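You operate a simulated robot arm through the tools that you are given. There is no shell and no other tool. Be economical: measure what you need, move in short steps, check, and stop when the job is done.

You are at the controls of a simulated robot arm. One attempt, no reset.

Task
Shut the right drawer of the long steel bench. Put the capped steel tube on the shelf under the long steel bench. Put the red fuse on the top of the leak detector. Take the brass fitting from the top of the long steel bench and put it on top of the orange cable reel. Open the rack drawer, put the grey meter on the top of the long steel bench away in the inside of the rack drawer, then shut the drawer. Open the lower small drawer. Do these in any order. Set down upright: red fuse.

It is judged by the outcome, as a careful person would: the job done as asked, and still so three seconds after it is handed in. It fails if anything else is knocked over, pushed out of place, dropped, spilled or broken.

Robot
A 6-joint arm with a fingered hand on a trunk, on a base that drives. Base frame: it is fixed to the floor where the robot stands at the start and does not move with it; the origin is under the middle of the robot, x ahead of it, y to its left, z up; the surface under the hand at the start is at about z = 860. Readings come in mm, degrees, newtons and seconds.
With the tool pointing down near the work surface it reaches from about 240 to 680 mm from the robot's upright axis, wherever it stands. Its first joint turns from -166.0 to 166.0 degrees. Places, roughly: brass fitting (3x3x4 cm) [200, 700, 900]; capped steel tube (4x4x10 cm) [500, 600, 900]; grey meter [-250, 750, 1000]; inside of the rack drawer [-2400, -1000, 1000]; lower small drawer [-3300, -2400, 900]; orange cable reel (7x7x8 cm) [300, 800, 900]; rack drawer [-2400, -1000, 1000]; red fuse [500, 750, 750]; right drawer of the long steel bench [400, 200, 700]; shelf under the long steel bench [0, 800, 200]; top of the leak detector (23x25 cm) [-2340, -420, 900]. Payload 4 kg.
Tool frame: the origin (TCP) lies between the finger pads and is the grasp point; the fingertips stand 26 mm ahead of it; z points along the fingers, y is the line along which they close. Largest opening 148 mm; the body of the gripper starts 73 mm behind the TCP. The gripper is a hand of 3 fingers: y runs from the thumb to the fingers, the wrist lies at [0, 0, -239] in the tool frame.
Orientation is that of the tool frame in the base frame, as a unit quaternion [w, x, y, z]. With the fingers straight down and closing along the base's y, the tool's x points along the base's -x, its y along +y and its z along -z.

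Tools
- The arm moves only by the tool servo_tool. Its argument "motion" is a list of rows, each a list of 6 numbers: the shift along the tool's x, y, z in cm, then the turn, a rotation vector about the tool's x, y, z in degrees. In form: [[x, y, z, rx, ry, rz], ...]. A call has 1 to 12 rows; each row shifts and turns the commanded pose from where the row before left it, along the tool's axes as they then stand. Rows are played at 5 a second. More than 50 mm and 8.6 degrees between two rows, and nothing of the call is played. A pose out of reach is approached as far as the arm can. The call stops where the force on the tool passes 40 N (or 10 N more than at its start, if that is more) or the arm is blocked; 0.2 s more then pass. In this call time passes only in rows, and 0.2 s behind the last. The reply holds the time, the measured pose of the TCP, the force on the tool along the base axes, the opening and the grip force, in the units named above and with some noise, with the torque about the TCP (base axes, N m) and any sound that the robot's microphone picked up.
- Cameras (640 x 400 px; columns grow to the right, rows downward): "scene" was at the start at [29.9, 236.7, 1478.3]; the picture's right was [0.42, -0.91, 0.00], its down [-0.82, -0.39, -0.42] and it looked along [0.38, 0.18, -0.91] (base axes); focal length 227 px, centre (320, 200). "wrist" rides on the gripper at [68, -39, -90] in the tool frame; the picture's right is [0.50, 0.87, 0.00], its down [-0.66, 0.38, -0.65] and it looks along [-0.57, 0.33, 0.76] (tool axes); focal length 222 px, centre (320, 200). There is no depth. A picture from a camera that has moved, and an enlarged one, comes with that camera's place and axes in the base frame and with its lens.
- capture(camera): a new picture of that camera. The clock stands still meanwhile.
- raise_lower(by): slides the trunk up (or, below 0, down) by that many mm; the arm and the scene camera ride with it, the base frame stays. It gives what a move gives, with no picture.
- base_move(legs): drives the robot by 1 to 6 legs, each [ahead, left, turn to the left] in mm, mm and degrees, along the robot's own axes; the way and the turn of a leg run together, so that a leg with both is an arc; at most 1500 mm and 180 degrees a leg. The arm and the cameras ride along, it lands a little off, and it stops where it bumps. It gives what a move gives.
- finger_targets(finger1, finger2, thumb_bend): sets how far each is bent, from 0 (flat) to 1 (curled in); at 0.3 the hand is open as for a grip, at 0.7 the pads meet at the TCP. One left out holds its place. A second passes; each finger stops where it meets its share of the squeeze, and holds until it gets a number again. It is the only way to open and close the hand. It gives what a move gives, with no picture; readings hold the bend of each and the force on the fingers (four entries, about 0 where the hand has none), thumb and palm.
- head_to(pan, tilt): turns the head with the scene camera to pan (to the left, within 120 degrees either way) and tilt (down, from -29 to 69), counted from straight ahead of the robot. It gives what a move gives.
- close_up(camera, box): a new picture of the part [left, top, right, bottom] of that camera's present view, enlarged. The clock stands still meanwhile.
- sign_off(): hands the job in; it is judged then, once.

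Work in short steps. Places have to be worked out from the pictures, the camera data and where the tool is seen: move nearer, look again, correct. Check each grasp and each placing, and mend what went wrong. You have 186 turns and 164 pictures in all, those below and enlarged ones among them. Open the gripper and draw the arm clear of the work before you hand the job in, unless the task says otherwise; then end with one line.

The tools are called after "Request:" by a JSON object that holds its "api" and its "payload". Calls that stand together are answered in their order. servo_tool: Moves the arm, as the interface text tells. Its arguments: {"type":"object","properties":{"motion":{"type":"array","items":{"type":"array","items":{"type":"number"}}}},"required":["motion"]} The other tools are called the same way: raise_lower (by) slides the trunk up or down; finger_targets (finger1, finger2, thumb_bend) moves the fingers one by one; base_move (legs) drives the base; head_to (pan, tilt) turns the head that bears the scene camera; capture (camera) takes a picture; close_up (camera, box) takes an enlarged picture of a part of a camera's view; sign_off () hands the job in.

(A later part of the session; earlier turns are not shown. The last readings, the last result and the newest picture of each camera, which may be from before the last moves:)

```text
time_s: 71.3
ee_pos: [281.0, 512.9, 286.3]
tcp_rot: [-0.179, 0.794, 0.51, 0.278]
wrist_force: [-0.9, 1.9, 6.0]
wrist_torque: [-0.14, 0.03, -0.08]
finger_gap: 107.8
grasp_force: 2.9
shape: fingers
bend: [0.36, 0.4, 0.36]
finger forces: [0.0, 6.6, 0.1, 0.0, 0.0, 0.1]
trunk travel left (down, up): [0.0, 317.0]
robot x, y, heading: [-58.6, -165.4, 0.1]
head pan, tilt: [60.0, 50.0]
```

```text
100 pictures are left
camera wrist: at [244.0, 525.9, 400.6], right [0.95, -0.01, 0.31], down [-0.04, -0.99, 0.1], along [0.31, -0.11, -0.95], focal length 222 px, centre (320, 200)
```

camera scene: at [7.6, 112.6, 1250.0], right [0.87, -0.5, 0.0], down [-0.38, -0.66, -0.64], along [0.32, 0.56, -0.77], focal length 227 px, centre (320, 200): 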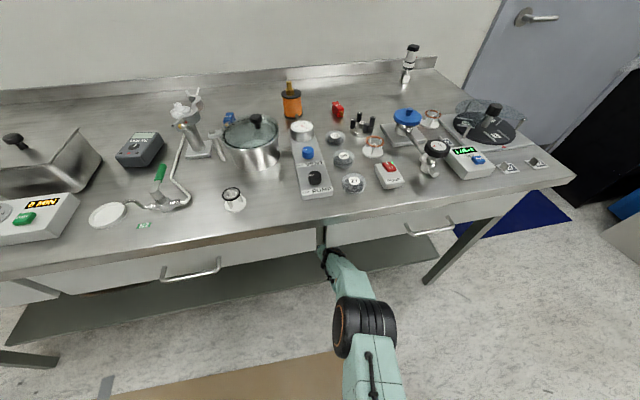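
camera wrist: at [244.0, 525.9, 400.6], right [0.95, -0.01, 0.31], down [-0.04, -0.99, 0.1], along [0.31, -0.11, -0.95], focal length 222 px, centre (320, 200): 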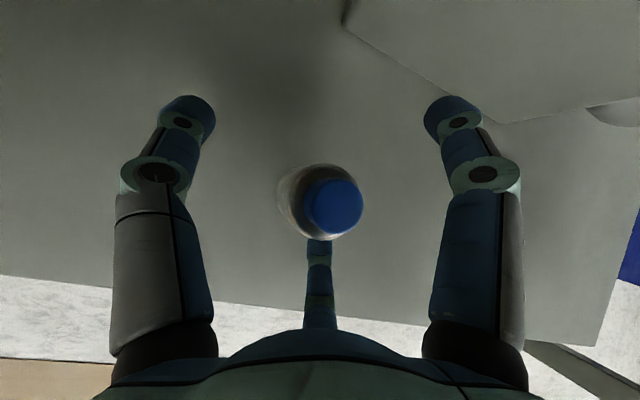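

The lower finger is lightly touching the shelf; the tube stands between the fingers. I'll rise 25 mm and check.

Request:
{"api": "servo_tool", "payload": {"motion": [[0.8, 0, -0.97, 0, 0, 0], [0.8, 0, -0.97, 0, 0, 0]]}}

Request:
{"api": "capture", "payload": {"camera": "wrist"}}

```text
time_s: 71.9
ee_pos: [281.7, 514.1, 311.8]
tcp_rot: [-0.179, 0.795, 0.509, 0.277]
wrist_force: [-0.1, 0.4, 0.5]
wrist_torque: [-0.03, 0.02, 0.02]
finger_gap: 107.6
grasp_force: 0.0
shape: fingers
bend: [0.36, 0.36, 0.36]
finger forces: [0.1, 0.0, 0.1, 0.1, 0.1, 0.1]
trunk travel left (down, up): [0.0, 317.0]
robot x, y, heading: [-56.7, -165.3, -0.1]
head pan, tilt: [60.0, 50.0]
```

```text
99 pictures are left
camera wrist: at [244.3, 526.6, 424.1], right [0.95, -0.01, 0.31], down [-0.04, -0.99, 0.1], along [0.31, -0.11, -0.95], focal length 222 px, centre (320, 200)
```

wrist: 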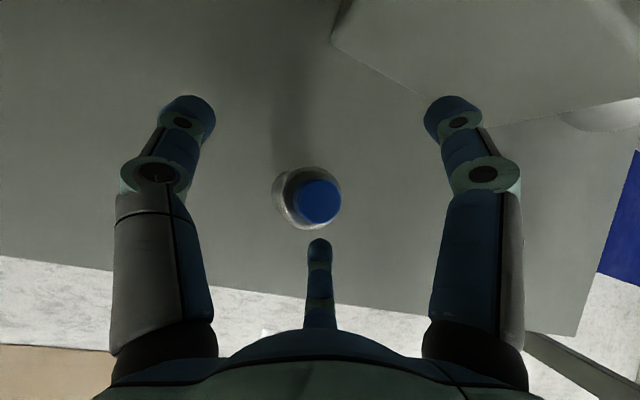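

The tube is standing free. I'll back the base straight out so the tube leaves through the open side of the hand.

Request:
{"api": "base_move", "payload": {"legs": [[-105, -227, 0]]}}

Request:
{"api": "capture", "payload": {"camera": "wrist"}}

Request:
{"api": "capture", "payload": {"camera": "scene"}}

```text
time_s: 74.3
ee_pos: [183.0, 306.2, 310.5]
tcp_rot: [-0.18, 0.792, 0.514, 0.276]
wrist_force: [0.6, 0.2, -1.0]
wrist_torque: [0.02, -0.04, 0.01]
finger_gap: 107.7
grasp_force: 0.1
shape: fingers
bend: [0.36, 0.36, 0.36]
finger forces: [0.0, 0.0, 0.1, 0.1, 0.0, 0.0]
trunk travel left (down, up): [0.0, 317.0]
robot x, y, heading: [-152.7, -375.2, 0.4]
head pan, tilt: [60.0, 50.0]
stopped in leg 1: the robot was blocked; the commanded pose is now the measured one
```

```text
98 pictures are left
camera wrist: at [144.8, 319.4, 424.6], right [0.95, 0.0, 0.31], down [-0.03, -0.99, 0.1], along [0.31, -0.11, -0.95], focal length 222 px, centre (320, 200)
```

wrist: 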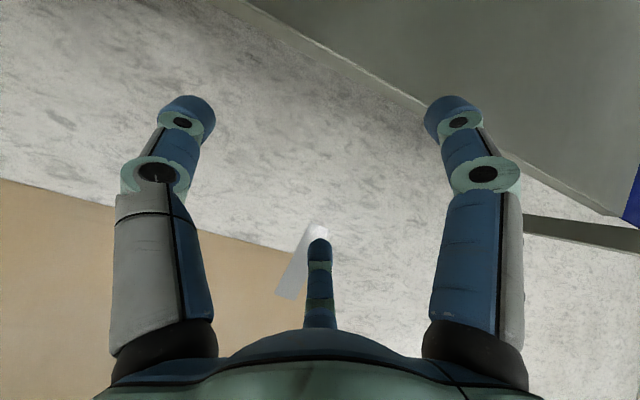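

```text
97 pictures are left
camera scene: at [-88.6, -97.3, 1250.1], right [0.87, -0.49, 0.0], down [-0.38, -0.67, -0.64], along [0.32, 0.56, -0.77], focal length 227 px, centre (320, 200)
```

scene: 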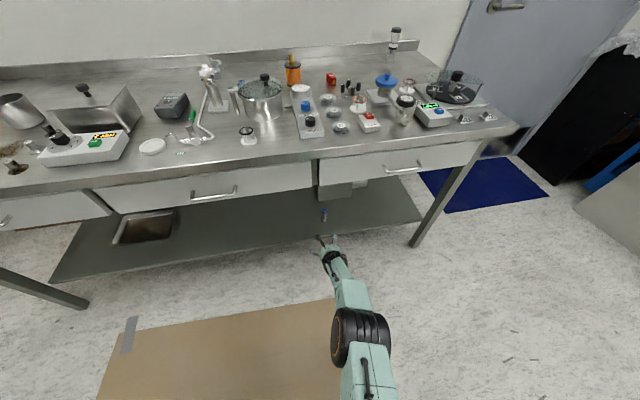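

The tube stands upright on the shelf. The base touched something behind at the end (the cart), so I'll pull 40 mm forward, then turn the robot right to swing the low arm away from the bench before raising it.

Request:
{"api": "base_move", "payload": {"legs": [[16, 40, 0], [0, 0, -50]]}}

Request:
{"api": "raise_lower", "payload": {"by": 297}}

Request:
{"api": "head_to", "payload": {"pan": -60, "tilt": 35}}

Request:
{"api": "capture", "payload": {"camera": "scene"}}

```text
time_s: 77.7
ee_pos: [604.1, -162.0, 310.7]
tcp_rot: [-0.043, 0.936, 0.123, 0.327]
wrist_force: [-0.3, 0.0, -0.4]
wrist_torque: [0.0, 0.0, 0.02]
finger_gap: 107.9
grasp_force: 0.1
shape: fingers
bend: [0.36, 0.36, 0.36]
finger forces: [0.0, 0.1, 0.1, 0.0, 0.0, 0.0]
trunk travel left (down, up): [0.0, 317.0]
robot x, y, heading: [-135.7, -331.9, -50.3]
head pan, tilt: [60.0, 50.0]
```

```text
time_s: 80.7
ee_pos: [603.2, -161.4, 608.3]
tcp_rot: [-0.044, 0.936, 0.123, 0.327]
wrist_force: [1.1, 0.3, -0.7]
wrist_torque: [-0.01, -0.01, 0.02]
finger_gap: 107.4
grasp_force: 0.0
shape: fingers
bend: [0.36, 0.36, 0.36]
finger forces: [0.0, 0.1, 0.0, 0.0, 0.0, 0.1]
trunk travel left (down, up): [-297.0, 20.0]
robot x, y, heading: [-133.9, -333.1, -50.5]
head pan, tilt: [60.0, 50.0]
```

```text
time_s: 82.7
ee_pos: [603.2, -161.5, 608.5]
tcp_rot: [-0.044, 0.936, 0.123, 0.327]
wrist_force: [0.3, 0.4, -0.2]
wrist_torque: [0.04, 0.02, 0.01]
finger_gap: 107.5
grasp_force: 0.0
shape: fingers
bend: [0.36, 0.36, 0.36]
finger forces: [0.0, 0.1, 0.1, 0.0, 0.0, 0.0]
trunk travel left (down, up): [-297.0, 20.0]
robot x, y, heading: [-132.6, -331.3, -50.6]
head pan, tilt: [-60.0, 35.0]
```

```text
96 pictures are left
camera scene: at [-21.5, -259.4, 1572.8], right [-0.94, 0.35, 0.0], down [0.2, 0.54, -0.82], along [-0.29, -0.77, -0.57], focal length 227 px, centre (320, 200)
```

scene: 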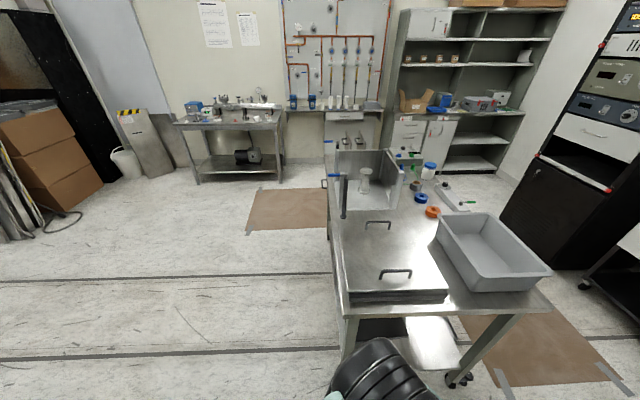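

The area is clear. I'll now raise and fold the arm, moving up and inward.

Request:
{"api": "servo_tool", "payload": {"motion": [[0.96, 0, -4.38, 0, 0, 0], [0.96, 0, -4.38, 0, 0, 0], [0.96, 0, -4.38, 0, 0, 0], [0.96, 0, -4.38, 0, 0, 0], [0.96, 0, -4.38, 0, -6.5, 0], [0.3, 0, -4.38, 0, -6.5, 0], [0, 0, -4.38, 0, -6.5, 0], [0, 0, -4.38, 0, -6.5, 0], [0, 0, -4.38, 0, -6.5, 0], [0, 0, -4.38, 0, -6.0, 0]]}}

```text
time_s: 84.8
ee_pos: [438.2, -206.3, 964.8]
tcp_rot: [0.037, 0.99, 0.116, 0.075]
wrist_force: [-0.2, -0.4, 0.2]
wrist_torque: [0.0, -0.04, -0.02]
finger_gap: 108.1
grasp_force: 0.1
shape: fingers
bend: [0.36, 0.36, 0.36]
finger forces: [0.1, 0.0, 0.0, 0.0, 0.1, 0.0]
out of reach, approached as far as the arm can: row 6, 7, 10
trunk travel left (down, up): [-297.0, 20.0]
robot x, y, heading: [-136.3, -331.3, -50.2]
head pan, tilt: [-60.0, 35.0]
```

The tool is within 10° of vertical; I'll straighten it fully and rise to z≈1100.

Request:
{"api": "servo_tool", "payload": {"motion": [[0, 0, -4, 2.6, -4.0, 0], [0, 0, -4, 2.6, -4.0, 0], [0, 0, -4, 0, 0, 0]]}}

```text
time_s: 85.7
ee_pos: [395.8, -196.7, 1055.2]
tcp_rot: [0.066, 0.991, 0.115, 0.029]
wrist_force: [1.2, 0.0, -0.4]
wrist_torque: [0.02, -0.01, 0.05]
finger_gap: 107.9
grasp_force: 0.0
shape: fingers
bend: [0.36, 0.36, 0.36]
finger forces: [0.0, 0.0, 0.0, 0.0, 0.1, 0.1]
out of reach, approached as far as the arm can: row 1, 2
trunk travel left (down, up): [-297.0, 20.0]
robot x, y, heading: [-135.1, -334.6, -50.7]
head pan, tilt: [-60.0, 35.0]
```

A residual 8° lean remains; I'll correct it now that the radius is smaller.

Request:
{"api": "servo_tool", "payload": {"motion": [[-1, 0, -1, 4, -0.8, 0], [-1, 0, -1, 4, -0.8, 0]]}}

```text
time_s: 86.2
ee_pos: [369.3, -193.5, 1052.4]
tcp_rot: [0.058, 0.991, 0.115, 0.034]
wrist_force: [-0.4, 0.5, -0.4]
wrist_torque: [-0.03, 0.02, -0.01]
finger_gap: 107.8
grasp_force: 0.0
shape: fingers
bend: [0.36, 0.36, 0.36]
finger forces: [0.0, 0.1, 0.1, 0.1, 0.0, 0.0]
out of reach, approached as far as the arm can: row 1, 2
trunk travel left (down, up): [-297.0, 20.0]
robot x, y, heading: [-133.1, -334.1, -50.6]
head pan, tilt: [-60.0, 35.0]
```

This looks like the last wrist joint's limit (tool x pointing radially outward). I'll yaw the tool away from it while straightening.

Request:
{"api": "servo_tool", "payload": {"motion": [[0, 0, 0, 0, 0, -8], [0, 0, 0, 0, 0, -8], [0, 0, 0, 0, 0, -8], [0, 0, -2, 0, 0, -8], [0, 0, -2, 0, 0, 0]]}}

```text
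time_s: 87.5
ee_pos: [363.2, -189.5, 1090.6]
tcp_rot: [0.07, 0.92, 0.385, 0.017]
wrist_force: [0.4, 0.3, -0.2]
wrist_torque: [-0.02, 0.01, -0.01]
finger_gap: 108.2
grasp_force: 0.2
shape: fingers
bend: [0.36, 0.36, 0.36]
finger forces: [0.0, 0.0, 0.1, 0.0, 0.0, 0.0]
trunk travel left (down, up): [-297.0, 20.0]
robot x, y, heading: [-138.5, -334.3, -50.4]
head pan, tilt: [-60.0, 35.0]
```

Back in range. I'll apply the remaining 8° correction.

Request:
{"api": "servo_tool", "payload": {"motion": [[0, 0, 0, 4.1, 0.65, 0], [0, 0, 0, 4.1, 0.65, 0]]}}

Request:
{"api": "base_move", "payload": {"legs": [[0, 0, 50.5]]}}

Request:
{"api": "head_to", "payload": {"pan": 60, "tilt": 50}}

Request:
{"api": "capture", "payload": {"camera": "scene"}}

```text
time_s: 88.0
ee_pos: [364.0, -188.9, 1091.1]
tcp_rot: [0.071, 0.92, 0.384, 0.018]
wrist_force: [-0.1, 0.2, 0.9]
wrist_torque: [0.02, 0.03, 0.0]
finger_gap: 108.0
grasp_force: 0.2
shape: fingers
bend: [0.36, 0.36, 0.36]
finger forces: [0.1, 0.1, 0.0, 0.0, 0.0, 0.0]
out of reach, approached as far as the arm can: row 1, 2
trunk travel left (down, up): [-297.0, 20.0]
robot x, y, heading: [-131.3, -334.3, -50.3]
head pan, tilt: [-60.0, 35.0]
```

```text
time_s: 90.8
ee_pos: [63.7, 145.6, 1090.5]
tcp_rot: [0.056, 0.664, 0.744, 0.047]
wrist_force: [0.7, 0.0, -0.3]
wrist_torque: [-0.02, 0.0, -0.02]
finger_gap: 108.1
grasp_force: 0.0
shape: fingers
bend: [0.36, 0.36, 0.36]
finger forces: [0.0, 0.0, 0.0, 0.0, 0.1, 0.0]
trunk travel left (down, up): [-297.0, 20.0]
robot x, y, heading: [-134.6, -334.9, 0.7]
head pan, tilt: [-60.0, 35.0]
```

```text
time_s: 92.8
ee_pos: [64.1, 144.8, 1090.6]
tcp_rot: [0.057, 0.664, 0.744, 0.046]
wrist_force: [0.1, -1.0, -0.5]
wrist_torque: [-0.04, -0.01, 0.06]
finger_gap: 108.0
grasp_force: 0.0
shape: fingers
bend: [0.36, 0.36, 0.36]
finger forces: [0.0, 0.1, 0.0, 0.1, 0.0, 0.1]
trunk travel left (down, up): [-297.0, 20.0]
robot x, y, heading: [-136.5, -334.4, 0.7]
head pan, tilt: [60.0, 50.0]
```

```text
95 pictures are left
camera scene: at [-128.7, -56.7, 1551.1], right [0.87, -0.49, 0.0], down [-0.37, -0.67, -0.64], along [0.31, 0.56, -0.77], focal length 227 px, centre (320, 200)
```

scene: 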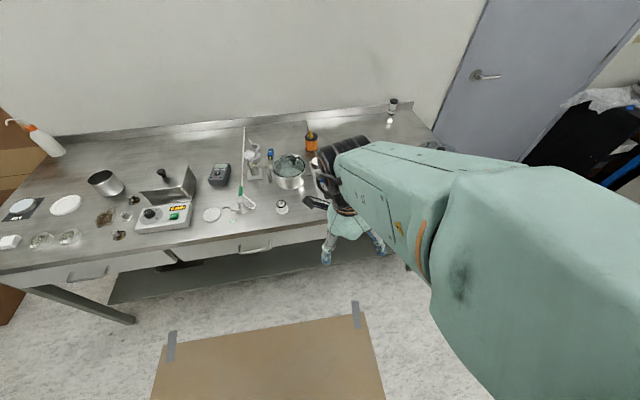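

One wrist joint seems to be at a limit, leaving an 8° lean. I'll yaw the tool back toward its starting orientation, which should free it, then correct the lean.

Request:
{"api": "servo_tool", "payload": {"motion": [[0, 0, 0, 0, 0, -8.5], [0, 0, 0, 0, 0, -8.5], [0, 0, 0, 0, 0, -8.5], [0, 0, 0, 0, 0, -8.5], [0, 0, 0, 0, 0, -8.5], [0, 0, 0, 0, 0, -8.5], [0, 0, 0, 0, 0, -8.5]]}}

```text
time_s: 94.4
ee_pos: [64.3, 145.1, 1091.1]
tcp_rot: [0.072, 0.205, 0.976, 0.012]
wrist_force: [1.9, -0.5, 0.1]
wrist_torque: [-0.01, -0.03, -0.01]
finger_gap: 107.7
grasp_force: 0.1
shape: fingers
bend: [0.36, 0.36, 0.36]
finger forces: [0.0, 0.0, 0.0, 0.1, 0.0, 0.1]
trunk travel left (down, up): [-297.0, 20.0]
robot x, y, heading: [-138.9, -333.4, 0.8]
head pan, tilt: [60.0, 50.0]
```

Now I'll correct the lean (about +x) in this yaw.

Request:
{"api": "servo_tool", "payload": {"motion": [[0, 0, 0, 1.5, 3.9, 0], [0, 0, 0, 1.5, 3.9, 0]]}}

```text
time_s: 95.0
ee_pos: [64.8, 144.7, 1089.4]
tcp_rot: [0.072, 0.207, 0.975, 0.012]
wrist_force: [0.3, -0.1, 0.1]
wrist_torque: [-0.03, -0.01, 0.0]
finger_gap: 107.9
grasp_force: 0.0
shape: fingers
bend: [0.36, 0.36, 0.36]
finger forces: [0.0, 0.0, 0.0, 0.0, 0.0, 0.0]
out of reach, approached as far as the arm can: row 1, 2
trunk travel left (down, up): [-297.0, 20.0]
robot x, y, heading: [-133.8, -332.6, 0.9]
head pan, tilt: [60.0, 50.0]
```

The wrist seems to be in a flipped branch (passed a straight-wrist singularity during the low reach). I'll extend outward to approach the straight-wrist pose, where it can be unflipped, and watch the lean.

Request:
{"api": "servo_tool", "payload": {"motion": [[0, 4.8, 0.3, 0, 0, 0], [0, 4.8, 0.3, 0, 0, 0]]}}

Request:
{"api": "capture", "payload": {"camera": "scene"}}

```text
time_s: 95.6
ee_pos: [101.2, 230.4, 1086.8]
tcp_rot: [0.083, 0.207, 0.975, 0.012]
wrist_force: [-0.4, 1.2, 0.5]
wrist_torque: [-0.04, 0.0, 0.0]
finger_gap: 108.0
grasp_force: 0.0
shape: fingers
bend: [0.36, 0.36, 0.36]
finger forces: [0.0, 0.0, 0.0, 0.0, 0.1, 0.0]
out of reach, approached as far as the arm can: row 2
trunk travel left (down, up): [-297.0, 20.0]
robot x, y, heading: [-136.9, -333.8, 0.5]
head pan, tilt: [60.0, 50.0]
```

```text
94 pictures are left
camera scene: at [-128.4, -55.5, 1550.8], right [0.87, -0.49, 0.0], down [-0.37, -0.67, -0.64], along [0.31, 0.56, -0.77], focal length 227 px, centre (320, 200)
```

scene: 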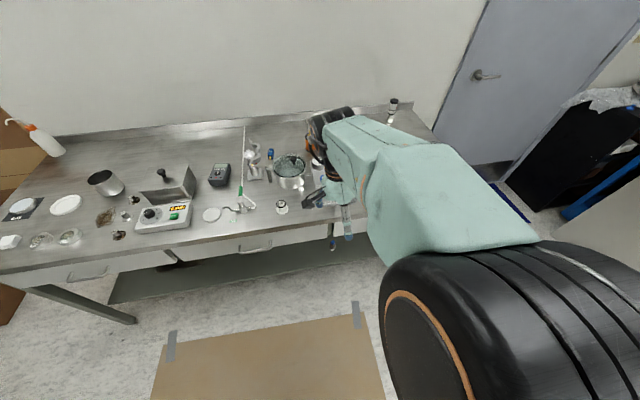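

The lean grows with reach, consistent with a flipped forearm roll near its limit. I'll turn away from the bench, align the tool with the forearm (tilt ~40° outward), then roll the tool to unwind it.

Request:
{"api": "base_move", "payload": {"legs": [[0, 0, -60]]}}

Request:
{"api": "servo_tool", "payload": {"motion": [[0, 1.5, 2.76, -8, 0, 0], [0, 1.1, 2.94, -8, 0, 0], [0, 0.68, 3.07, -8, 0, 0], [0, 0.25, 3.13, -8, 0, 0], [0, -0.19, 3.14, -8, 0, 0]]}}

```text
time_s: 98.6
ee_pos: [470.2, -262.5, 1087.6]
tcp_rot: [0.077, 0.671, 0.737, -0.032]
wrist_force: [0.3, 0.0, 0.2]
wrist_torque: [0.01, 0.01, 0.03]
finger_gap: 107.9
grasp_force: 0.1
shape: fingers
bend: [0.36, 0.36, 0.36]
finger forces: [0.0, 0.0, 0.0, 0.0, 0.0, 0.0]
trunk travel left (down, up): [-297.0, 20.0]
robot x, y, heading: [-134.5, -337.2, -60.0]
head pan, tilt: [60.0, 50.0]
```

```text
time_s: 99.8
ee_pos: [554.6, -277.9, 954.8]
tcp_rot: [0.298, 0.613, 0.697, 0.222]
wrist_force: [1.0, 1.0, 0.4]
wrist_torque: [-0.04, 0.07, -0.06]
finger_gap: 108.0
grasp_force: 0.2
shape: fingers
bend: [0.36, 0.36, 0.36]
finger forces: [0.0, 0.1, 0.1, 0.0, 0.0, 0.1]
trunk travel left (down, up): [-297.0, 20.0]
robot x, y, heading: [-136.4, -336.8, -59.9]
head pan, tilt: [60.0, 50.0]
```

Within reach at ~44° tilt. Now I'll roll the tool negative about its own axis to unwind the forearm roll.

Request:
{"api": "servo_tool", "payload": {"motion": [[0, 0, 0, 0, 0, -8.5], [0, 0, 0, 0, 0, -8.5], [0, 0, 0, 0, 0, -8.5], [0, 0, 0, 0, 0, -8.5], [0, 0, 0, 0, 0, -8.5], [0, 0, 0, 0, 0, -8.5], [0, 0, 0, 0, 0, -8.5], [0, 0, 0, 0, 0, -8.5], [0, 0, 0, 0, 0, -8.5], [0, 0, 0, 0, 0, -8.5], [0, 0, 0, 0, 0, -8.5], [0, 0, 0, 0, 0, -8.5]]}}

Request:
{"api": "servo_tool", "payload": {"motion": [[0, 0, 0, 0, 0, -8.5], [0, 0, 0, 0, 0, -8.5], [0, 0, 0, 0, 0, -8.5], [0, 0, 0, 0, 0, -8.5], [0, 0, 0, 0, 0, -8.5], [0, 0, 0, 0, 0, -8.5], [0, 0, 0, 0, 0, -8.5], [0, 0, 0, 0, 0, -8.5], [0, 0, 0, 0, 0, -8.5], [0, 0, 0, 0, 0, -8.5], [0, 0, 0, 0, 0, -8.5], [0, 0, 0, 0, 0, -8.5]]}}

Request:
{"api": "capture", "payload": {"camera": "scene"}}

```text
time_s: 102.4
ee_pos: [556.4, -276.4, 955.2]
tcp_rot: [0.364, -0.168, 0.911, -0.095]
wrist_force: [0.7, -0.3, 0.2]
wrist_torque: [-0.03, 0.0, 0.02]
finger_gap: 107.9
grasp_force: 0.1
shape: fingers
bend: [0.36, 0.36, 0.36]
finger forces: [0.1, 0.0, 0.0, 0.0, 0.0, 0.0]
trunk travel left (down, up): [-297.0, 20.0]
robot x, y, heading: [-138.2, -335.3, -59.7]
head pan, tilt: [60.0, 50.0]
```

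```text
time_s: 105.0
ee_pos: [568.2, -421.0, 959.0]
tcp_rot: [-0.181, 0.816, -0.44, 0.329]
wrist_force: [-0.6, 0.1, 0.9]
wrist_torque: [0.03, -0.02, 0.0]
finger_gap: 108.2
grasp_force: 0.2
shape: fingers
bend: [0.36, 0.36, 0.36]
finger forces: [0.0, 0.0, 0.0, 0.0, 0.0, 0.0]
out of reach, approached as far as the arm can: row 2, 3, 4, 5, 6, 7, 8, 9, 10, 11, 12
trunk travel left (down, up): [-297.0, 20.0]
robot x, y, heading: [-135.9, -335.3, -59.7]
head pan, tilt: [60.0, 50.0]
```

```text
93 pictures are left
camera scene: at [109.9, -202.0, 1551.1], right [0.0, -1.0, 0.0], down [-0.77, 0.0, -0.64], along [0.64, 0.0, -0.77], focal length 227 px, centre (320, 200)
```

scene: 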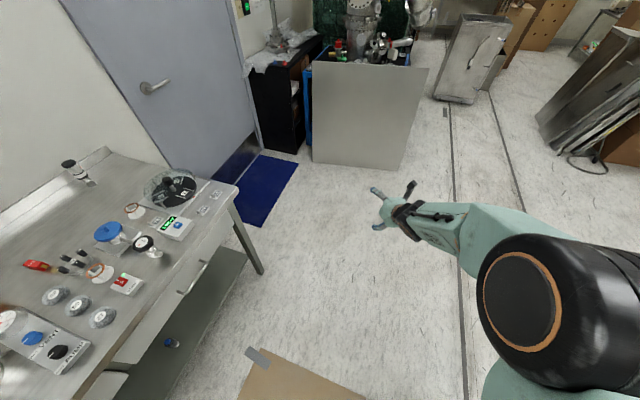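

The last joint hit its limit partway through, but the forearm roll may have moved enough. I'll test by tilting back toward vertical while rising, and check the lean.

Request:
{"api": "servo_tool", "payload": {"motion": [[0.4, -0.6, -3.0, -6.7, -4.3, 0], [0.2, -0.3, -3.1, -6.7, -4.3, 0], [0, 0, -3.2, -6.7, -4.3, 0], [0, 0, -3.2, -6.7, -4.3, 0], [0, 0, -3.2, -6.7, -4.3, 0]]}}

```text
time_s: 106.2
ee_pos: [473.7, -442.0, 1039.6]
tcp_rot: [-0.152, 0.879, -0.441, 0.106]
wrist_force: [0.5, 0.3, 0.8]
wrist_torque: [0.02, -0.03, 0.03]
finger_gap: 108.1
grasp_force: 0.1
shape: fingers
bend: [0.36, 0.36, 0.36]
finger forces: [0.0, 0.0, 0.1, 0.1, 0.1, 0.0]
out of reach, approached as far as the arm can: row 1, 2, 4, 5
trunk travel left (down, up): [-297.0, 20.0]
robot x, y, heading: [-133.7, -333.5, -60.1]
head pan, tilt: [60.0, 50.0]
```

The lean has changed side, so the forearm roll is moving. I'll keep rolling in the same direction a bit and check.

Request:
{"api": "servo_tool", "payload": {"motion": [[0, 0, 0, 0, 0, -8.5], [0, 0, 0, 0, 0, -8.5], [0, 0, 0, 0, 0, -8.5], [0, 0, 0, 0, 0, -8.5]]}}

```text
time_s: 107.2
ee_pos: [475.0, -440.1, 1036.7]
tcp_rot: [-0.113, 0.969, -0.164, 0.146]
wrist_force: [-0.2, -0.2, 0.3]
wrist_torque: [-0.01, -0.01, 0.03]
finger_gap: 108.2
grasp_force: 0.1
shape: fingers
bend: [0.36, 0.36, 0.36]
finger forces: [0.0, 0.0, 0.0, 0.0, 0.1, 0.1]
trunk travel left (down, up): [-297.0, 20.0]
robot x, y, heading: [-133.1, -337.0, -60.1]
head pan, tilt: [60.0, 50.0]
```

Reachable now. I'll correct the 21° lean in three steps.

Request:
{"api": "servo_tool", "payload": {"motion": [[0, 0, -1, -5.2, -4.8, 0], [0, 0, -1, -5.2, -4.8, 0], [0, 0, -1, -5.2, -4.8, 0]]}}

```text
time_s: 108.0
ee_pos: [473.9, -440.5, 1037.5]
tcp_rot: [-0.113, 0.969, -0.165, 0.145]
wrist_force: [0.8, -0.5, -1.7]
wrist_torque: [0.02, 0.04, -0.01]
finger_gap: 108.1
grasp_force: 0.0
shape: fingers
bend: [0.36, 0.36, 0.36]
finger forces: [0.0, 0.1, 0.0, 0.0, 0.0, 0.0]
out of reach, approached as far as the arm can: row 1, 2, 3
trunk travel left (down, up): [-297.0, 20.0]
robot x, y, heading: [-139.4, -335.2, -59.6]
head pan, tilt: [60.0, 50.0]
```

It's stuck again even for translation; I'll look at the arm's actual posture.

Request:
{"api": "head_to", "payload": {"pan": 20, "tilt": 40}}

Request:
{"api": "capture", "payload": {"camera": "scene"}}

Request:
{"api": "capture", "payload": {"camera": "wrist"}}

```text
time_s: 109.1
ee_pos: [474.6, -440.0, 1037.2]
tcp_rot: [-0.113, 0.969, -0.166, 0.145]
wrist_force: [-0.4, 0.0, -0.6]
wrist_torque: [-0.01, -0.03, -0.01]
finger_gap: 107.7
grasp_force: 0.0
shape: fingers
bend: [0.36, 0.36, 0.36]
finger forces: [0.0, 0.1, 0.0, 0.0, 0.0, 0.1]
trunk travel left (down, up): [-297.0, 20.0]
robot x, y, heading: [-133.7, -331.3, -59.9]
head pan, tilt: [20.0, 40.0]
```

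```text
92 pictures are left
camera scene: at [98.1, -256.6, 1565.2], right [-0.64, -0.77, 0.0], down [-0.49, 0.41, -0.77], along [0.59, -0.49, -0.64], focal length 227 px, centre (320, 200)
```

scene: 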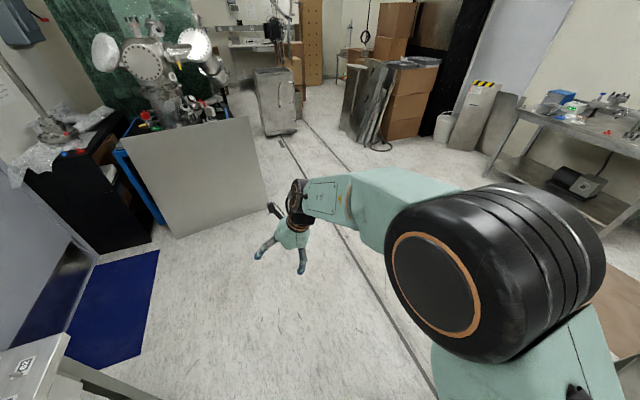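

```text
91 pictures are left
camera wrist: at [517.4, -444.3, 1148.3], right [0.2, -0.97, -0.11], down [-0.91, -0.23, 0.35], along [-0.36, 0.03, -0.93], focal length 222 px, centre (320, 200)
```

wrist: 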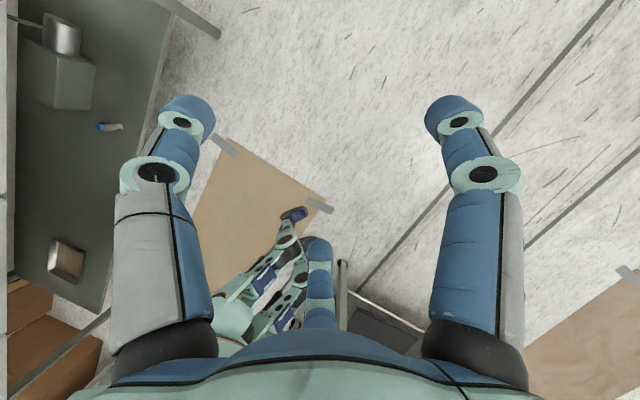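

The forearm roll seems to sit at the opposite limit now. I'll go back to the aligned (straight wrist) pose and roll positive ~200°, where the last joint has room.

Request:
{"api": "servo_tool", "payload": {"motion": [[1.8, -0.8, 3.5, 0, 8.5, 0], [1.3, -0.8, 3.7, 0, 8.5, 0], [0.8, -0.8, 3.8, 0, 8.5, 0]]}}

Request:
{"api": "servo_tool", "payload": {"motion": [[0, 0, 0, 0, 0, 8.5], [0, 0, 0, 0, 0, 8.5], [0, 0, 0, 0, 0, 8.5], [0, 0, 0, 0, 0, 8.5], [0, 0, 0, 0, 0, 8.5], [0, 0, 0, 0, 0, 8.5], [0, 0, 0, 0, 0, 8.5], [0, 0, 0, 0, 0, 8.5], [0, 0, 0, 0, 0, 8.5], [0, 0, 0, 0, 0, 8.5], [0, 0, 0, 0, 0, 8.5], [0, 0, 0, 0, 0, 8.5]]}}

```text
time_s: 109.9
ee_pos: [561.3, -420.6, 962.5]
tcp_rot: [-0.073, 0.917, -0.182, 0.346]
wrist_force: [-1.1, 0.0, 0.0]
wrist_torque: [-0.02, 0.01, 0.02]
finger_gap: 107.9
grasp_force: 0.1
shape: fingers
bend: [0.36, 0.36, 0.36]
finger forces: [0.1, 0.0, 0.0, 0.0, 0.0, 0.1]
out of reach, approached as far as the arm can: row 3
trunk travel left (down, up): [-297.0, 20.0]
robot x, y, heading: [-135.3, -334.8, -59.6]
head pan, tilt: [20.0, 40.0]
```

```text
time_s: 112.5
ee_pos: [561.2, -420.5, 963.8]
tcp_rot: [0.323, -0.428, 0.828, -0.166]
wrist_force: [-0.7, 0.0, 0.5]
wrist_torque: [0.04, -0.01, 0.02]
finger_gap: 108.1
grasp_force: 0.0
shape: fingers
bend: [0.36, 0.36, 0.36]
finger forces: [0.1, 0.1, 0.0, 0.0, 0.1, 0.0]
trunk travel left (down, up): [-297.0, 20.0]
robot x, y, heading: [-137.2, -337.3, -59.8]
head pan, tilt: [20.0, 40.0]
```

Rolled 102° without limits. I'll roll another ~76° and then test tilting toward vertical.

Request:
{"api": "servo_tool", "payload": {"motion": [[0, 0, 0, 0, 0, 8.5], [0, 0, 0, 0, 0, 8.5], [0, 0, 0, 0, 0, 8.5], [0, 0, 0, 0, 0, 8.5], [0, 0, 0, 0, 0, 8.5], [0, 0, 0, 0, 0, 8.5], [0, 0, 0, 0, 0, 8.5], [0, 0, 0, 0, 0, 8.5], [0, 0, 0, 0, 0, 8.5]]}}

```text
time_s: 114.5
ee_pos: [561.5, -421.2, 962.7]
tcp_rot: [0.357, 0.176, 0.915, 0.069]
wrist_force: [0.1, 0.1, -0.1]
wrist_torque: [-0.03, 0.0, 0.0]
finger_gap: 108.1
grasp_force: 0.1
shape: fingers
bend: [0.36, 0.36, 0.36]
finger forces: [0.0, 0.0, 0.0, 0.0, 0.0, 0.1]
trunk travel left (down, up): [-297.0, 20.0]
robot x, y, heading: [-135.2, -333.7, -59.6]
head pan, tilt: [20.0, 40.0]
```

Now test tilting toward vertical while rising.

Request:
{"api": "servo_tool", "payload": {"motion": [[-0.5, 0.2, -2.9, 2.6, 6.5, 0], [-0.3, 0.1, -3.0, 2.6, 6.5, 0], [-0.1, 0, -3.0, 2.6, 6.5, 0]]}}

```text
time_s: 115.3
ee_pos: [511.6, -430.3, 1014.1]
tcp_rot: [0.235, 0.168, 0.954, 0.081]
wrist_force: [0.1, 0.1, 0.3]
wrist_torque: [0.0, 0.0, 0.01]
finger_gap: 108.1
grasp_force: 0.0
shape: fingers
bend: [0.36, 0.36, 0.36]
finger forces: [0.0, 0.0, 0.0, 0.0, 0.0, 0.0]
out of reach, approached as far as the arm can: row 1, 3
trunk travel left (down, up): [-297.0, 20.0]
robot x, y, heading: [-132.3, -332.5, -59.8]
head pan, tilt: [20.0, 40.0]
```

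I think the forearm roll is near its limit and must be unwound by swinging the hand around the forearm axis. I'll look at the forearm direction to plan this.

Request:
{"api": "capture", "payload": {"camera": "scene"}}

```text
90 pictures are left
camera scene: at [97.4, -257.7, 1565.4], right [-0.64, -0.77, 0.0], down [-0.49, 0.41, -0.77], along [0.59, -0.49, -0.64], focal length 227 px, centre (320, 200)
```

scene: 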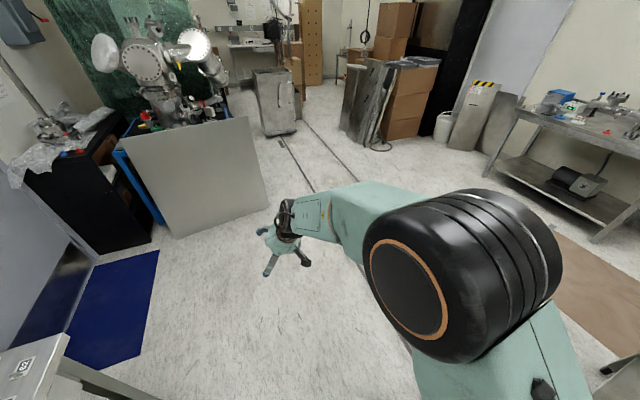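

The arm links are coplanar with the base axis (forearm azimuth −12°). I'll swing the hand, pivoting at the wrist, leftward and then up to horizontal so the forearm roll unwinds.

Request:
{"api": "servo_tool", "payload": {"motion": [[-2.24, 2.06, -0.2, -4.96, -5.38, 0], [-2.24, 2.06, -0.2, -4.96, -5.38, 0], [-2.24, 2.06, -0.2, -4.96, -5.38, 0], [-2.24, 2.06, -0.2, -4.96, -5.38, 0], [-2.24, 2.06, -0.2, -4.96, -5.38, 0]]}}

Request:
{"api": "servo_tool", "payload": {"motion": [[-3.04, -1.01, -0.21, 2.43, -7.3, 0], [-3.04, -1.01, -0.21, 2.43, -7.3, 0], [-3.04, -1.01, -0.21, 2.43, -7.3, 0], [-3.04, -1.01, -0.21, 2.43, -7.3, 0], [-3.04, -1.01, -0.21, 2.43, -7.3, 0]]}}

```text
time_s: 116.5
ee_pos: [609.0, -380.2, 1117.2]
tcp_rot: [0.473, 0.131, 0.843, 0.221]
wrist_force: [0.5, -0.5, 0.3]
wrist_torque: [0.01, 0.01, -0.01]
finger_gap: 107.9
grasp_force: 0.1
shape: fingers
bend: [0.36, 0.36, 0.36]
finger forces: [0.0, 0.1, 0.0, 0.0, 0.0, 0.0]
trunk travel left (down, up): [-297.0, 20.0]
robot x, y, heading: [-135.9, -330.4, -59.9]
head pan, tilt: [20.0, 40.0]
```

```text
time_s: 117.7
ee_pos: [636.0, -495.2, 1222.8]
tcp_rot: [0.697, 0.241, 0.671, 0.08]
wrist_force: [0.2, 0.2, -0.3]
wrist_torque: [-0.01, 0.01, -0.01]
finger_gap: 107.6
grasp_force: 0.0
shape: fingers
bend: [0.36, 0.36, 0.36]
finger forces: [0.0, 0.1, 0.0, 0.0, 0.0, 0.0]
trunk travel left (down, up): [-297.0, 20.0]
robot x, y, heading: [-133.8, -336.9, -59.8]
head pan, tilt: [20.0, 40.0]
```

Everything tracked with no limit flags. The hand is now horizontal in the arm plane; I'll align the last 2° and swing straight down through the forearm axis in big steps.

Request:
{"api": "servo_tool", "payload": {"motion": [[0.46, 0.73, 0, -1.75, 1.1, 0], [3.13, -1.55, -0.26, 3.72, 7.53, 0], [3.13, -1.55, -0.26, 3.72, 7.53, 0], [3.13, -1.55, -0.26, 3.72, 7.53, 0], [3.13, -1.55, -0.26, 3.72, 7.53, 0], [3.13, -1.55, -0.26, 3.72, 7.53, 0], [3.13, -1.55, -0.26, 3.72, 7.53, 0]]}}

```text
time_s: 119.3
ee_pos: [572.2, -468.7, 1061.0]
tcp_rot: [0.411, 0.292, 0.862, 0.057]
wrist_force: [-0.1, 0.2, -0.8]
wrist_torque: [0.02, 0.01, 0.0]
finger_gap: 107.8
grasp_force: 0.0
shape: fingers
bend: [0.36, 0.36, 0.36]
finger forces: [0.0, 0.0, 0.0, 0.0, 0.0, 0.1]
out of reach, approached as far as the arm can: row 6, 7
trunk travel left (down, up): [-297.0, 20.0]
robot x, y, heading: [-135.0, -333.7, -59.7]
head pan, tilt: [20.0, 40.0]
```

A limit again at 41° below horizontal. I'll look at the arm to see the forearm's actual direction here.

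Request:
{"api": "head_to", "payload": {"pan": 40, "tilt": 30}}

Request:
{"api": "capture", "payload": {"camera": "scene"}}

```text
time_s: 120.1
ee_pos: [572.4, -468.1, 1060.7]
tcp_rot: [0.411, 0.291, 0.862, 0.058]
wrist_force: [-0.8, 0.2, 0.9]
wrist_torque: [0.02, 0.02, -0.02]
finger_gap: 108.1
grasp_force: 0.2
shape: fingers
bend: [0.36, 0.36, 0.36]
finger forces: [0.1, 0.1, 0.0, 0.0, 0.1, 0.0]
trunk travel left (down, up): [-297.0, 20.0]
robot x, y, heading: [-134.9, -335.3, -59.8]
head pan, tilt: [40.0, 30.0]
```

```text
89 pictures are left
camera scene: at [117.8, -233.0, 1580.6], right [-0.34, -0.94, 0.0], down [-0.47, 0.17, -0.87], along [0.81, -0.29, -0.5], focal length 227 px, centre (320, 200)
```

scene: 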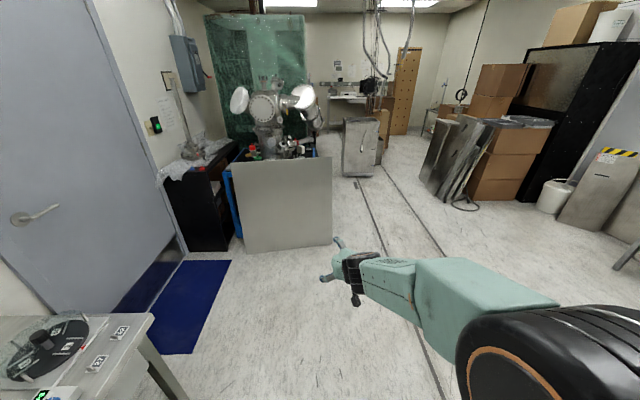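

The forearm is at about −39°, so the straight-wrist point blocks small steps. I'll go back 8°, then take one step combining downward rotation with moving the wrist up and out, to jump across it.

Request:
{"api": "servo_tool", "payload": {"motion": [[-3.12, 1.56, -0.26, -3.75, -7.52, 0]]}}

Request:
{"api": "servo_tool", "payload": {"motion": [[-4.3, 2.14, 0, 3.79, 7.6, 0]]}}

```text
time_s: 120.5
ee_pos: [577.7, -477.9, 1069.1]
tcp_rot: [0.419, 0.296, 0.857, 0.048]
wrist_force: [0.7, 0.0, 0.3]
wrist_torque: [0.01, -0.01, -0.02]
finger_gap: 108.1
grasp_force: 0.1
shape: fingers
bend: [0.36, 0.36, 0.36]
finger forces: [0.0, 0.1, 0.1, 0.0, 0.0, 0.0]
out of reach, approached as far as the arm can: row 1
trunk travel left (down, up): [-297.0, 20.0]
robot x, y, heading: [-135.3, -334.6, -59.7]
head pan, tilt: [40.0, 30.0]
```

```text
time_s: 120.9
ee_pos: [613.7, -449.7, 1104.0]
tcp_rot: [0.437, 0.26, 0.853, 0.115]
wrist_force: [0.4, -0.8, 0.2]
wrist_torque: [-0.01, -0.01, 0.0]
finger_gap: 108.1
grasp_force: 0.0
shape: fingers
bend: [0.36, 0.36, 0.36]
finger forces: [0.0, 0.0, 0.0, 0.0, 0.0, 0.1]
out of reach, approached as far as the arm can: row 1
trunk travel left (down, up): [-297.0, 20.0]
robot x, y, heading: [-135.2, -335.2, -60.0]
head pan, tilt: [40.0, 30.0]
```

The state changed again. I'll test tilting toward vertical from here, pivoting at the wrist.

Request:
{"api": "servo_tool", "payload": {"motion": [[2.83, -1.75, -0.23, 4.2, 6.8, 0], [2.83, -1.75, -0.23, 4.2, 6.8, 0], [2.83, -1.75, -0.23, 4.2, 6.8, 0]]}}

```text
time_s: 121.7
ee_pos: [566.4, -449.4, 1058.0]
tcp_rot: [0.312, 0.276, 0.905, 0.082]
wrist_force: [0.0, -0.5, 0.2]
wrist_torque: [-0.02, -0.02, -0.01]
finger_gap: 108.4
grasp_force: 0.1
shape: fingers
bend: [0.36, 0.36, 0.36]
finger forces: [0.0, 0.0, 0.0, 0.1, 0.0, 0.0]
out of reach, approached as far as the arm can: row 1
trunk travel left (down, up): [-297.0, 20.0]
robot x, y, heading: [-133.5, -337.9, -59.6]
head pan, tilt: [40.0, 30.0]
```

Progress: only the first row was flagged. I'll continue toward vertical.

Request:
{"api": "servo_tool", "payload": {"motion": [[2.83, -1.75, -0.23, 4.2, 6.8, 0], [2.83, -1.75, -0.23, 4.2, 6.8, 0], [2.83, -1.75, -0.23, 4.2, 6.8, 0], [2.83, -1.75, -0.23, 4.2, 6.8, 0]]}}

```text
time_s: 122.7
ee_pos: [446.3, -442.8, 1007.0]
tcp_rot: [0.048, 0.29, 0.956, 0.012]
wrist_force: [1.4, -0.3, 0.7]
wrist_torque: [-0.01, 0.02, -0.02]
finger_gap: 108.0
grasp_force: 0.1
shape: fingers
bend: [0.36, 0.36, 0.36]
finger forces: [0.1, 0.0, 0.1, 0.0, 0.0, 0.0]
trunk travel left (down, up): [-297.0, 20.0]
robot x, y, heading: [-131.7, -335.4, -59.9]
head pan, tilt: [40.0, 30.0]
```

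Unflipped: no flags, and only a 5.7° outward tilt remains. I'll finish straightening and rise a little.

Request:
{"api": "servo_tool", "payload": {"motion": [[0, 0, -2, 2.9, 4.9, 0], [0, 0, -4, 0, 0, 0]]}}

```text
time_s: 123.3
ee_pos: [441.1, -443.7, 1069.6]
tcp_rot: [0.0, 0.291, 0.957, 0.001]
wrist_force: [-0.6, 0.0, -1.0]
wrist_torque: [-0.04, 0.0, 0.0]
finger_gap: 108.0
grasp_force: 0.0
shape: fingers
bend: [0.36, 0.36, 0.36]
finger forces: [0.0, 0.0, 0.0, 0.0, 0.0, 0.0]
trunk travel left (down, up): [-297.0, 20.0]
robot x, y, heading: [-134.5, -334.0, -59.9]
head pan, tilt: [40.0, 30.0]
```

Back to the normal arm posture. I'll turn to face forward again and drive to the bench to pick up the fuse.

Request:
{"api": "base_move", "payload": {"legs": [[0, 0, 60], [183, 474, 0]]}}

Request:
{"api": "head_to", "payload": {"pan": 60, "tilt": 60}}

Request:
{"api": "capture", "payload": {"camera": "scene"}}

Request:
{"api": "capture", "payload": {"camera": "wrist"}}

```text
time_s: 130.6
ee_pos: [442.6, 577.1, 1068.8]
tcp_rot: [0.0, -0.219, 0.976, 0.0]
wrist_force: [0.7, 0.2, -1.2]
wrist_torque: [-0.02, -0.03, -0.01]
finger_gap: 108.1
grasp_force: 0.0
shape: fingers
bend: [0.36, 0.36, 0.36]
finger forces: [0.1, 0.0, 0.0, 0.1, 0.0, 0.0]
trunk travel left (down, up): [-297.0, 20.0]
robot x, y, heading: [54.9, 133.3, -0.5]
head pan, tilt: [40.0, 30.0]
```

```text
time_s: 131.6
ee_pos: [442.5, 576.1, 1068.0]
tcp_rot: [-0.001, -0.22, 0.975, 0.001]
wrist_force: [-0.6, -0.7, -0.2]
wrist_torque: [0.0, -0.03, -0.03]
finger_gap: 108.1
grasp_force: 0.1
shape: fingers
bend: [0.36, 0.36, 0.36]
finger forces: [0.0, 0.0, 0.0, 0.0, 0.0, 0.0]
trunk travel left (down, up): [-297.0, 20.0]
robot x, y, heading: [53.3, 135.6, -0.7]
head pan, tilt: [60.0, 60.0]
```

```text
88 pictures are left
camera scene: at [61.5, 404.5, 1538.6], right [0.86, -0.51, 0.0], down [-0.44, -0.74, -0.5], along [0.25, 0.43, -0.87], focal length 227 px, centre (320, 200)
```

scene: 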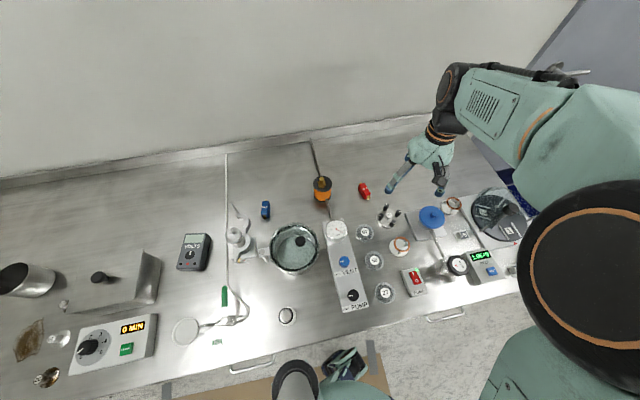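

```text
87 pictures are left
camera wrist: at [398.5, 512.1, 1158.9], right [-0.82, 0.57, 0.0], down [0.43, 0.62, 0.65], along [0.37, 0.54, -0.76], focal length 222 px, centre (320, 200)
```

wrist: 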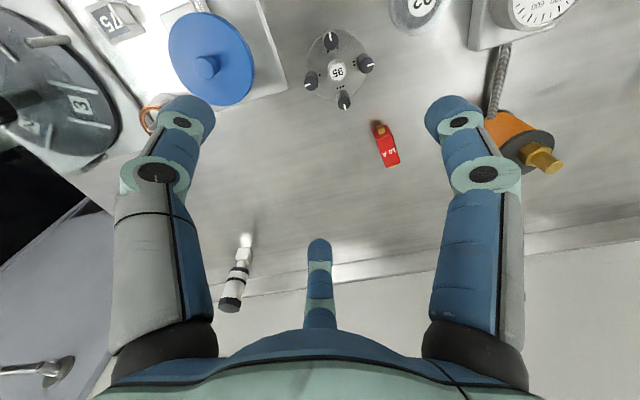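

The fuse is at about (406,686). I'll zoom in to see its shape and axis.

Request:
{"api": "close_up", "payload": {"camera": "wrist", "box": [350, 110, 430, 180]}}

Request:
{"api": "close_up", "payload": {"camera": "scene", "box": [340, 170, 390, 210]}}

```text
5.71 times, centred on (390, 145) of wrist
camera zoom: at [398.5, 512.1, 1158.9], right [-0.82, 0.57, 0.0], down [0.43, 0.62, 0.65], along [0.37, 0.54, -0.76], focal length 1269 px, centre (-80, 514)
```

zoom: 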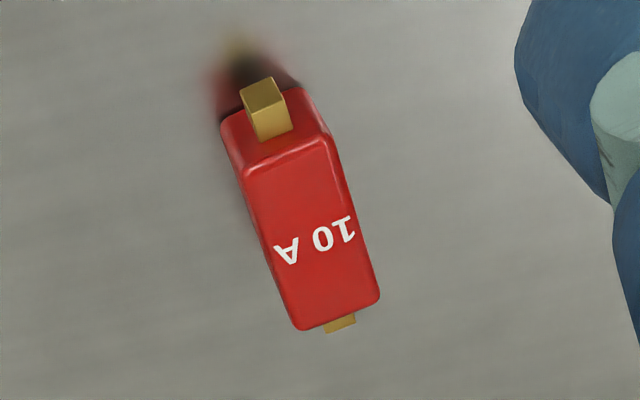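

```text
10.00 times, centred on (365, 190) of scene
camera zoom: at [61.5, 404.5, 1538.6], right [0.86, -0.51, 0.0], down [-0.44, -0.74, -0.5], along [0.25, 0.43, -0.87], focal length 2267 px, centre (-130, 300)
```

zoom: 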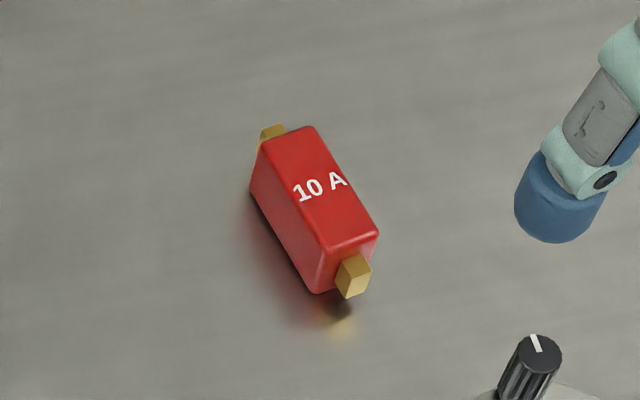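

The fuse lies label-up as a block with end tabs, centre (405,690), long axis at azimuth 81°. Keeping that attitude is "upright". I'll rotate the hand to close across its narrow side and move above it.

Request:
{"api": "servo_tool", "payload": {"motion": [[0, 0, 0, 0, 0, 8.5], [0, 0, 0, 0, 0, 8.5], [0, 0, 0, 0, 0, 8.5], [0, 0, 0, 0, 0, 8.5], [0, 0, 0, 0, 0, 8.5], [0, 0, 0, 0, 0, 8.5], [0, 0, 0, 0, 0, 8.5], [0, 0, 0, 0, 0, 8.5], [0, 0, 0, 0, 0, 8.5], [0, 0, 0, 0, 0, 8.5], [0, 0, 0, 0, 0, 8.5], [0, 0, 0, 0, 0, 8.5]]}}

Request:
{"api": "servo_tool", "payload": {"motion": [[0, 0, 0, 0, 0, 7.3], [0, 0, 0, 0, 0, 7.3], [0, 0, 0, 0, 0, 7.3], [2.68, -1.25, 3, 0, 0, 0], [2.68, -1.25, 3, 0, 0, 0], [2.68, -1.25, 3, 0, 0, 0], [2.68, -1.25, 3, 0, 0, 0]]}}

Request:
{"api": "finger_targets", "payload": {"finger1": 0.48, "finger2": 0.48, "thumb_bend": 0.48}}

Request:
{"api": "capture", "payload": {"camera": "wrist"}}

```text
time_s: 134.2
ee_pos: [443.6, 576.0, 1068.3]
tcp_rot: [-0.001, 0.622, 0.783, 0.0]
wrist_force: [-0.1, 0.1, 0.3]
wrist_torque: [0.03, 0.01, 0.01]
finger_gap: 107.9
grasp_force: 0.2
shape: fingers
bend: [0.36, 0.36, 0.36]
finger forces: [0.0, 0.0, 0.0, 0.1, 0.0, 0.1]
trunk travel left (down, up): [-297.0, 20.0]
robot x, y, heading: [55.0, 132.2, -0.5]
head pan, tilt: [60.0, 60.0]
```

```text
time_s: 135.8
ee_pos: [410.9, 692.9, 948.6]
tcp_rot: [0.0, 0.758, 0.652, -0.001]
wrist_force: [0.1, 0.0, 0.3]
wrist_torque: [-0.01, 0.0, 0.01]
finger_gap: 108.0
grasp_force: 0.0
shape: fingers
bend: [0.36, 0.36, 0.36]
finger forces: [0.1, 0.1, 0.0, 0.1, 0.0, 0.0]
trunk travel left (down, up): [-297.0, 20.0]
robot x, y, heading: [51.1, 135.7, -0.6]
head pan, tilt: [60.0, 60.0]
```

```text
time_s: 136.8
ee_pos: [412.0, 690.7, 948.2]
tcp_rot: [0.0, 0.757, 0.653, 0.0]
wrist_force: [-0.3, -0.9, 0.0]
wrist_torque: [-0.03, 0.01, 0.03]
finger_gap: 69.1
grasp_force: 0.1
shape: fingers
bend: [0.48, 0.48, 0.48]
finger forces: [0.0, 0.0, 0.1, 0.0, 0.0, 0.0]
trunk travel left (down, up): [-297.0, 20.0]
robot x, y, heading: [53.1, 134.6, -0.5]
head pan, tilt: [60.0, 60.0]
```

```text
84 pictures are left
camera wrist: at [382.4, 762.9, 1039.0], right [0.93, 0.37, 0.0], down [0.28, -0.7, 0.65], along [0.24, -0.61, -0.76], focal length 222 px, centre (320, 200)
```

wrist: 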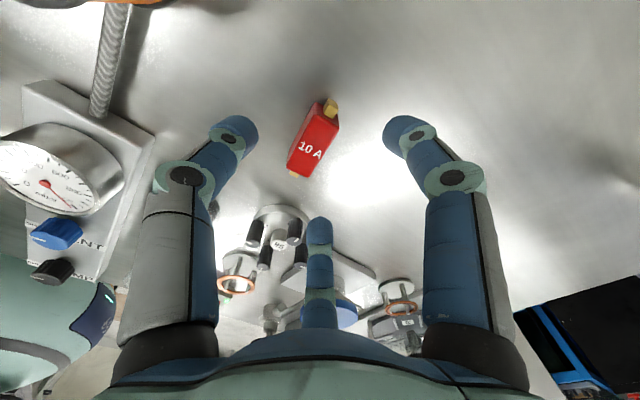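

The fuse is well placed between the fingers. I'll descend to z≈890 with a small trim and close.

Request:
{"api": "servo_tool", "payload": {"motion": [[-0.2, -0.2, 2.5, 0, 0, 0], [0, 0, 2.3, 0, 0, 0], [0, 0, 1.0, 0, 0, 0]]}}

Request:
{"api": "finger_targets", "payload": {"finger1": 0.72, "finger2": 0.72, "thumb_bend": 0.72}}

Request:
{"api": "capture", "payload": {"camera": "wrist"}}

```text
time_s: 137.6
ee_pos: [407.0, 689.4, 893.2]
tcp_rot: [-0.002, 0.757, 0.653, 0.001]
wrist_force: [-0.3, -0.1, 11.2]
wrist_torque: [-0.39, -0.14, -0.01]
finger_gap: 68.8
grasp_force: 5.9
shape: fingers
bend: [0.48, 0.48, 0.48]
finger forces: [0.5, 9.6, 0.0, 0.0, 1.6, 0.0]
trunk travel left (down, up): [-297.0, 20.0]
robot x, y, heading: [52.2, 136.7, -0.6]
head pan, tilt: [60.0, 60.0]
```

```text
time_s: 138.6
ee_pos: [408.3, 688.6, 890.2]
tcp_rot: [0.0, 0.757, 0.653, 0.0]
wrist_force: [-0.1, -1.2, 0.4]
wrist_torque: [0.0, 0.01, 0.02]
finger_gap: 19.2
grasp_force: 12.7
shape: fingers
bend: [0.65, 0.65, 0.66]
finger forces: [6.0, 6.3, 0.1, 0.0, 12.5, 0.1]
trunk travel left (down, up): [-297.0, 20.0]
robot x, y, heading: [55.8, 136.5, -0.6]
head pan, tilt: [60.0, 60.0]
```

```text
83 pictures are left
camera wrist: at [378.7, 761.1, 982.1], right [0.93, 0.37, 0.0], down [0.28, -0.7, 0.65], along [0.24, -0.61, -0.76], focal length 222 px, centre (320, 200)
```

wrist: 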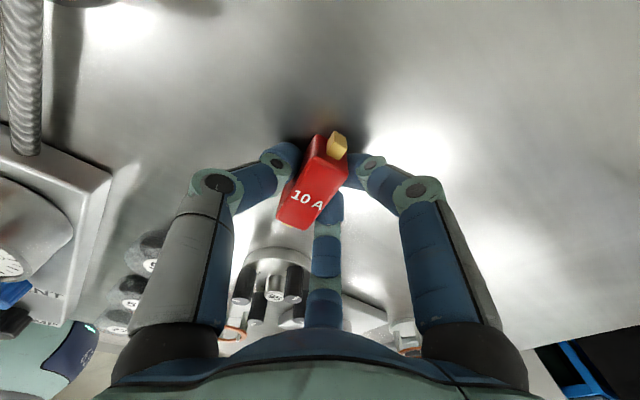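

The fuse is gripped at 12.7 N. I'll lift and check that it stays level.

Request:
{"api": "servo_tool", "payload": {"motion": [[0, 0, -2, 0, 0, 0], [0, 0, -4, 0, 0, 0], [0, 0, -4.5, 0, 0, 0], [0, 0, -4.5, 0, 0, 0]]}}

Request:
{"api": "capture", "payload": {"camera": "wrist"}}

```text
time_s: 139.6
ee_pos: [407.4, 690.0, 1041.8]
tcp_rot: [0.0, 0.757, 0.653, 0.0]
wrist_force: [0.3, 0.6, -0.5]
wrist_torque: [0.02, 0.0, -0.01]
finger_gap: 19.4
grasp_force: 12.3
shape: fingers
bend: [0.65, 0.65, 0.66]
finger forces: [6.1, 6.1, 0.0, 0.1, 12.3, 0.0]
trunk travel left (down, up): [-297.0, 20.0]
robot x, y, heading: [50.4, 136.7, -0.5]
head pan, tilt: [60.0, 60.0]
```

```text
82 pictures are left
camera wrist: at [378.2, 762.0, 1132.3], right [0.93, 0.37, 0.0], down [0.28, -0.7, 0.65], along [0.24, -0.61, -0.76], focal length 222 px, centre (320, 200)
```

wrist: 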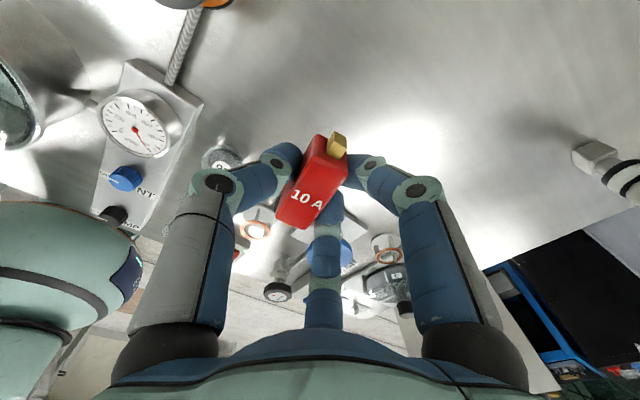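

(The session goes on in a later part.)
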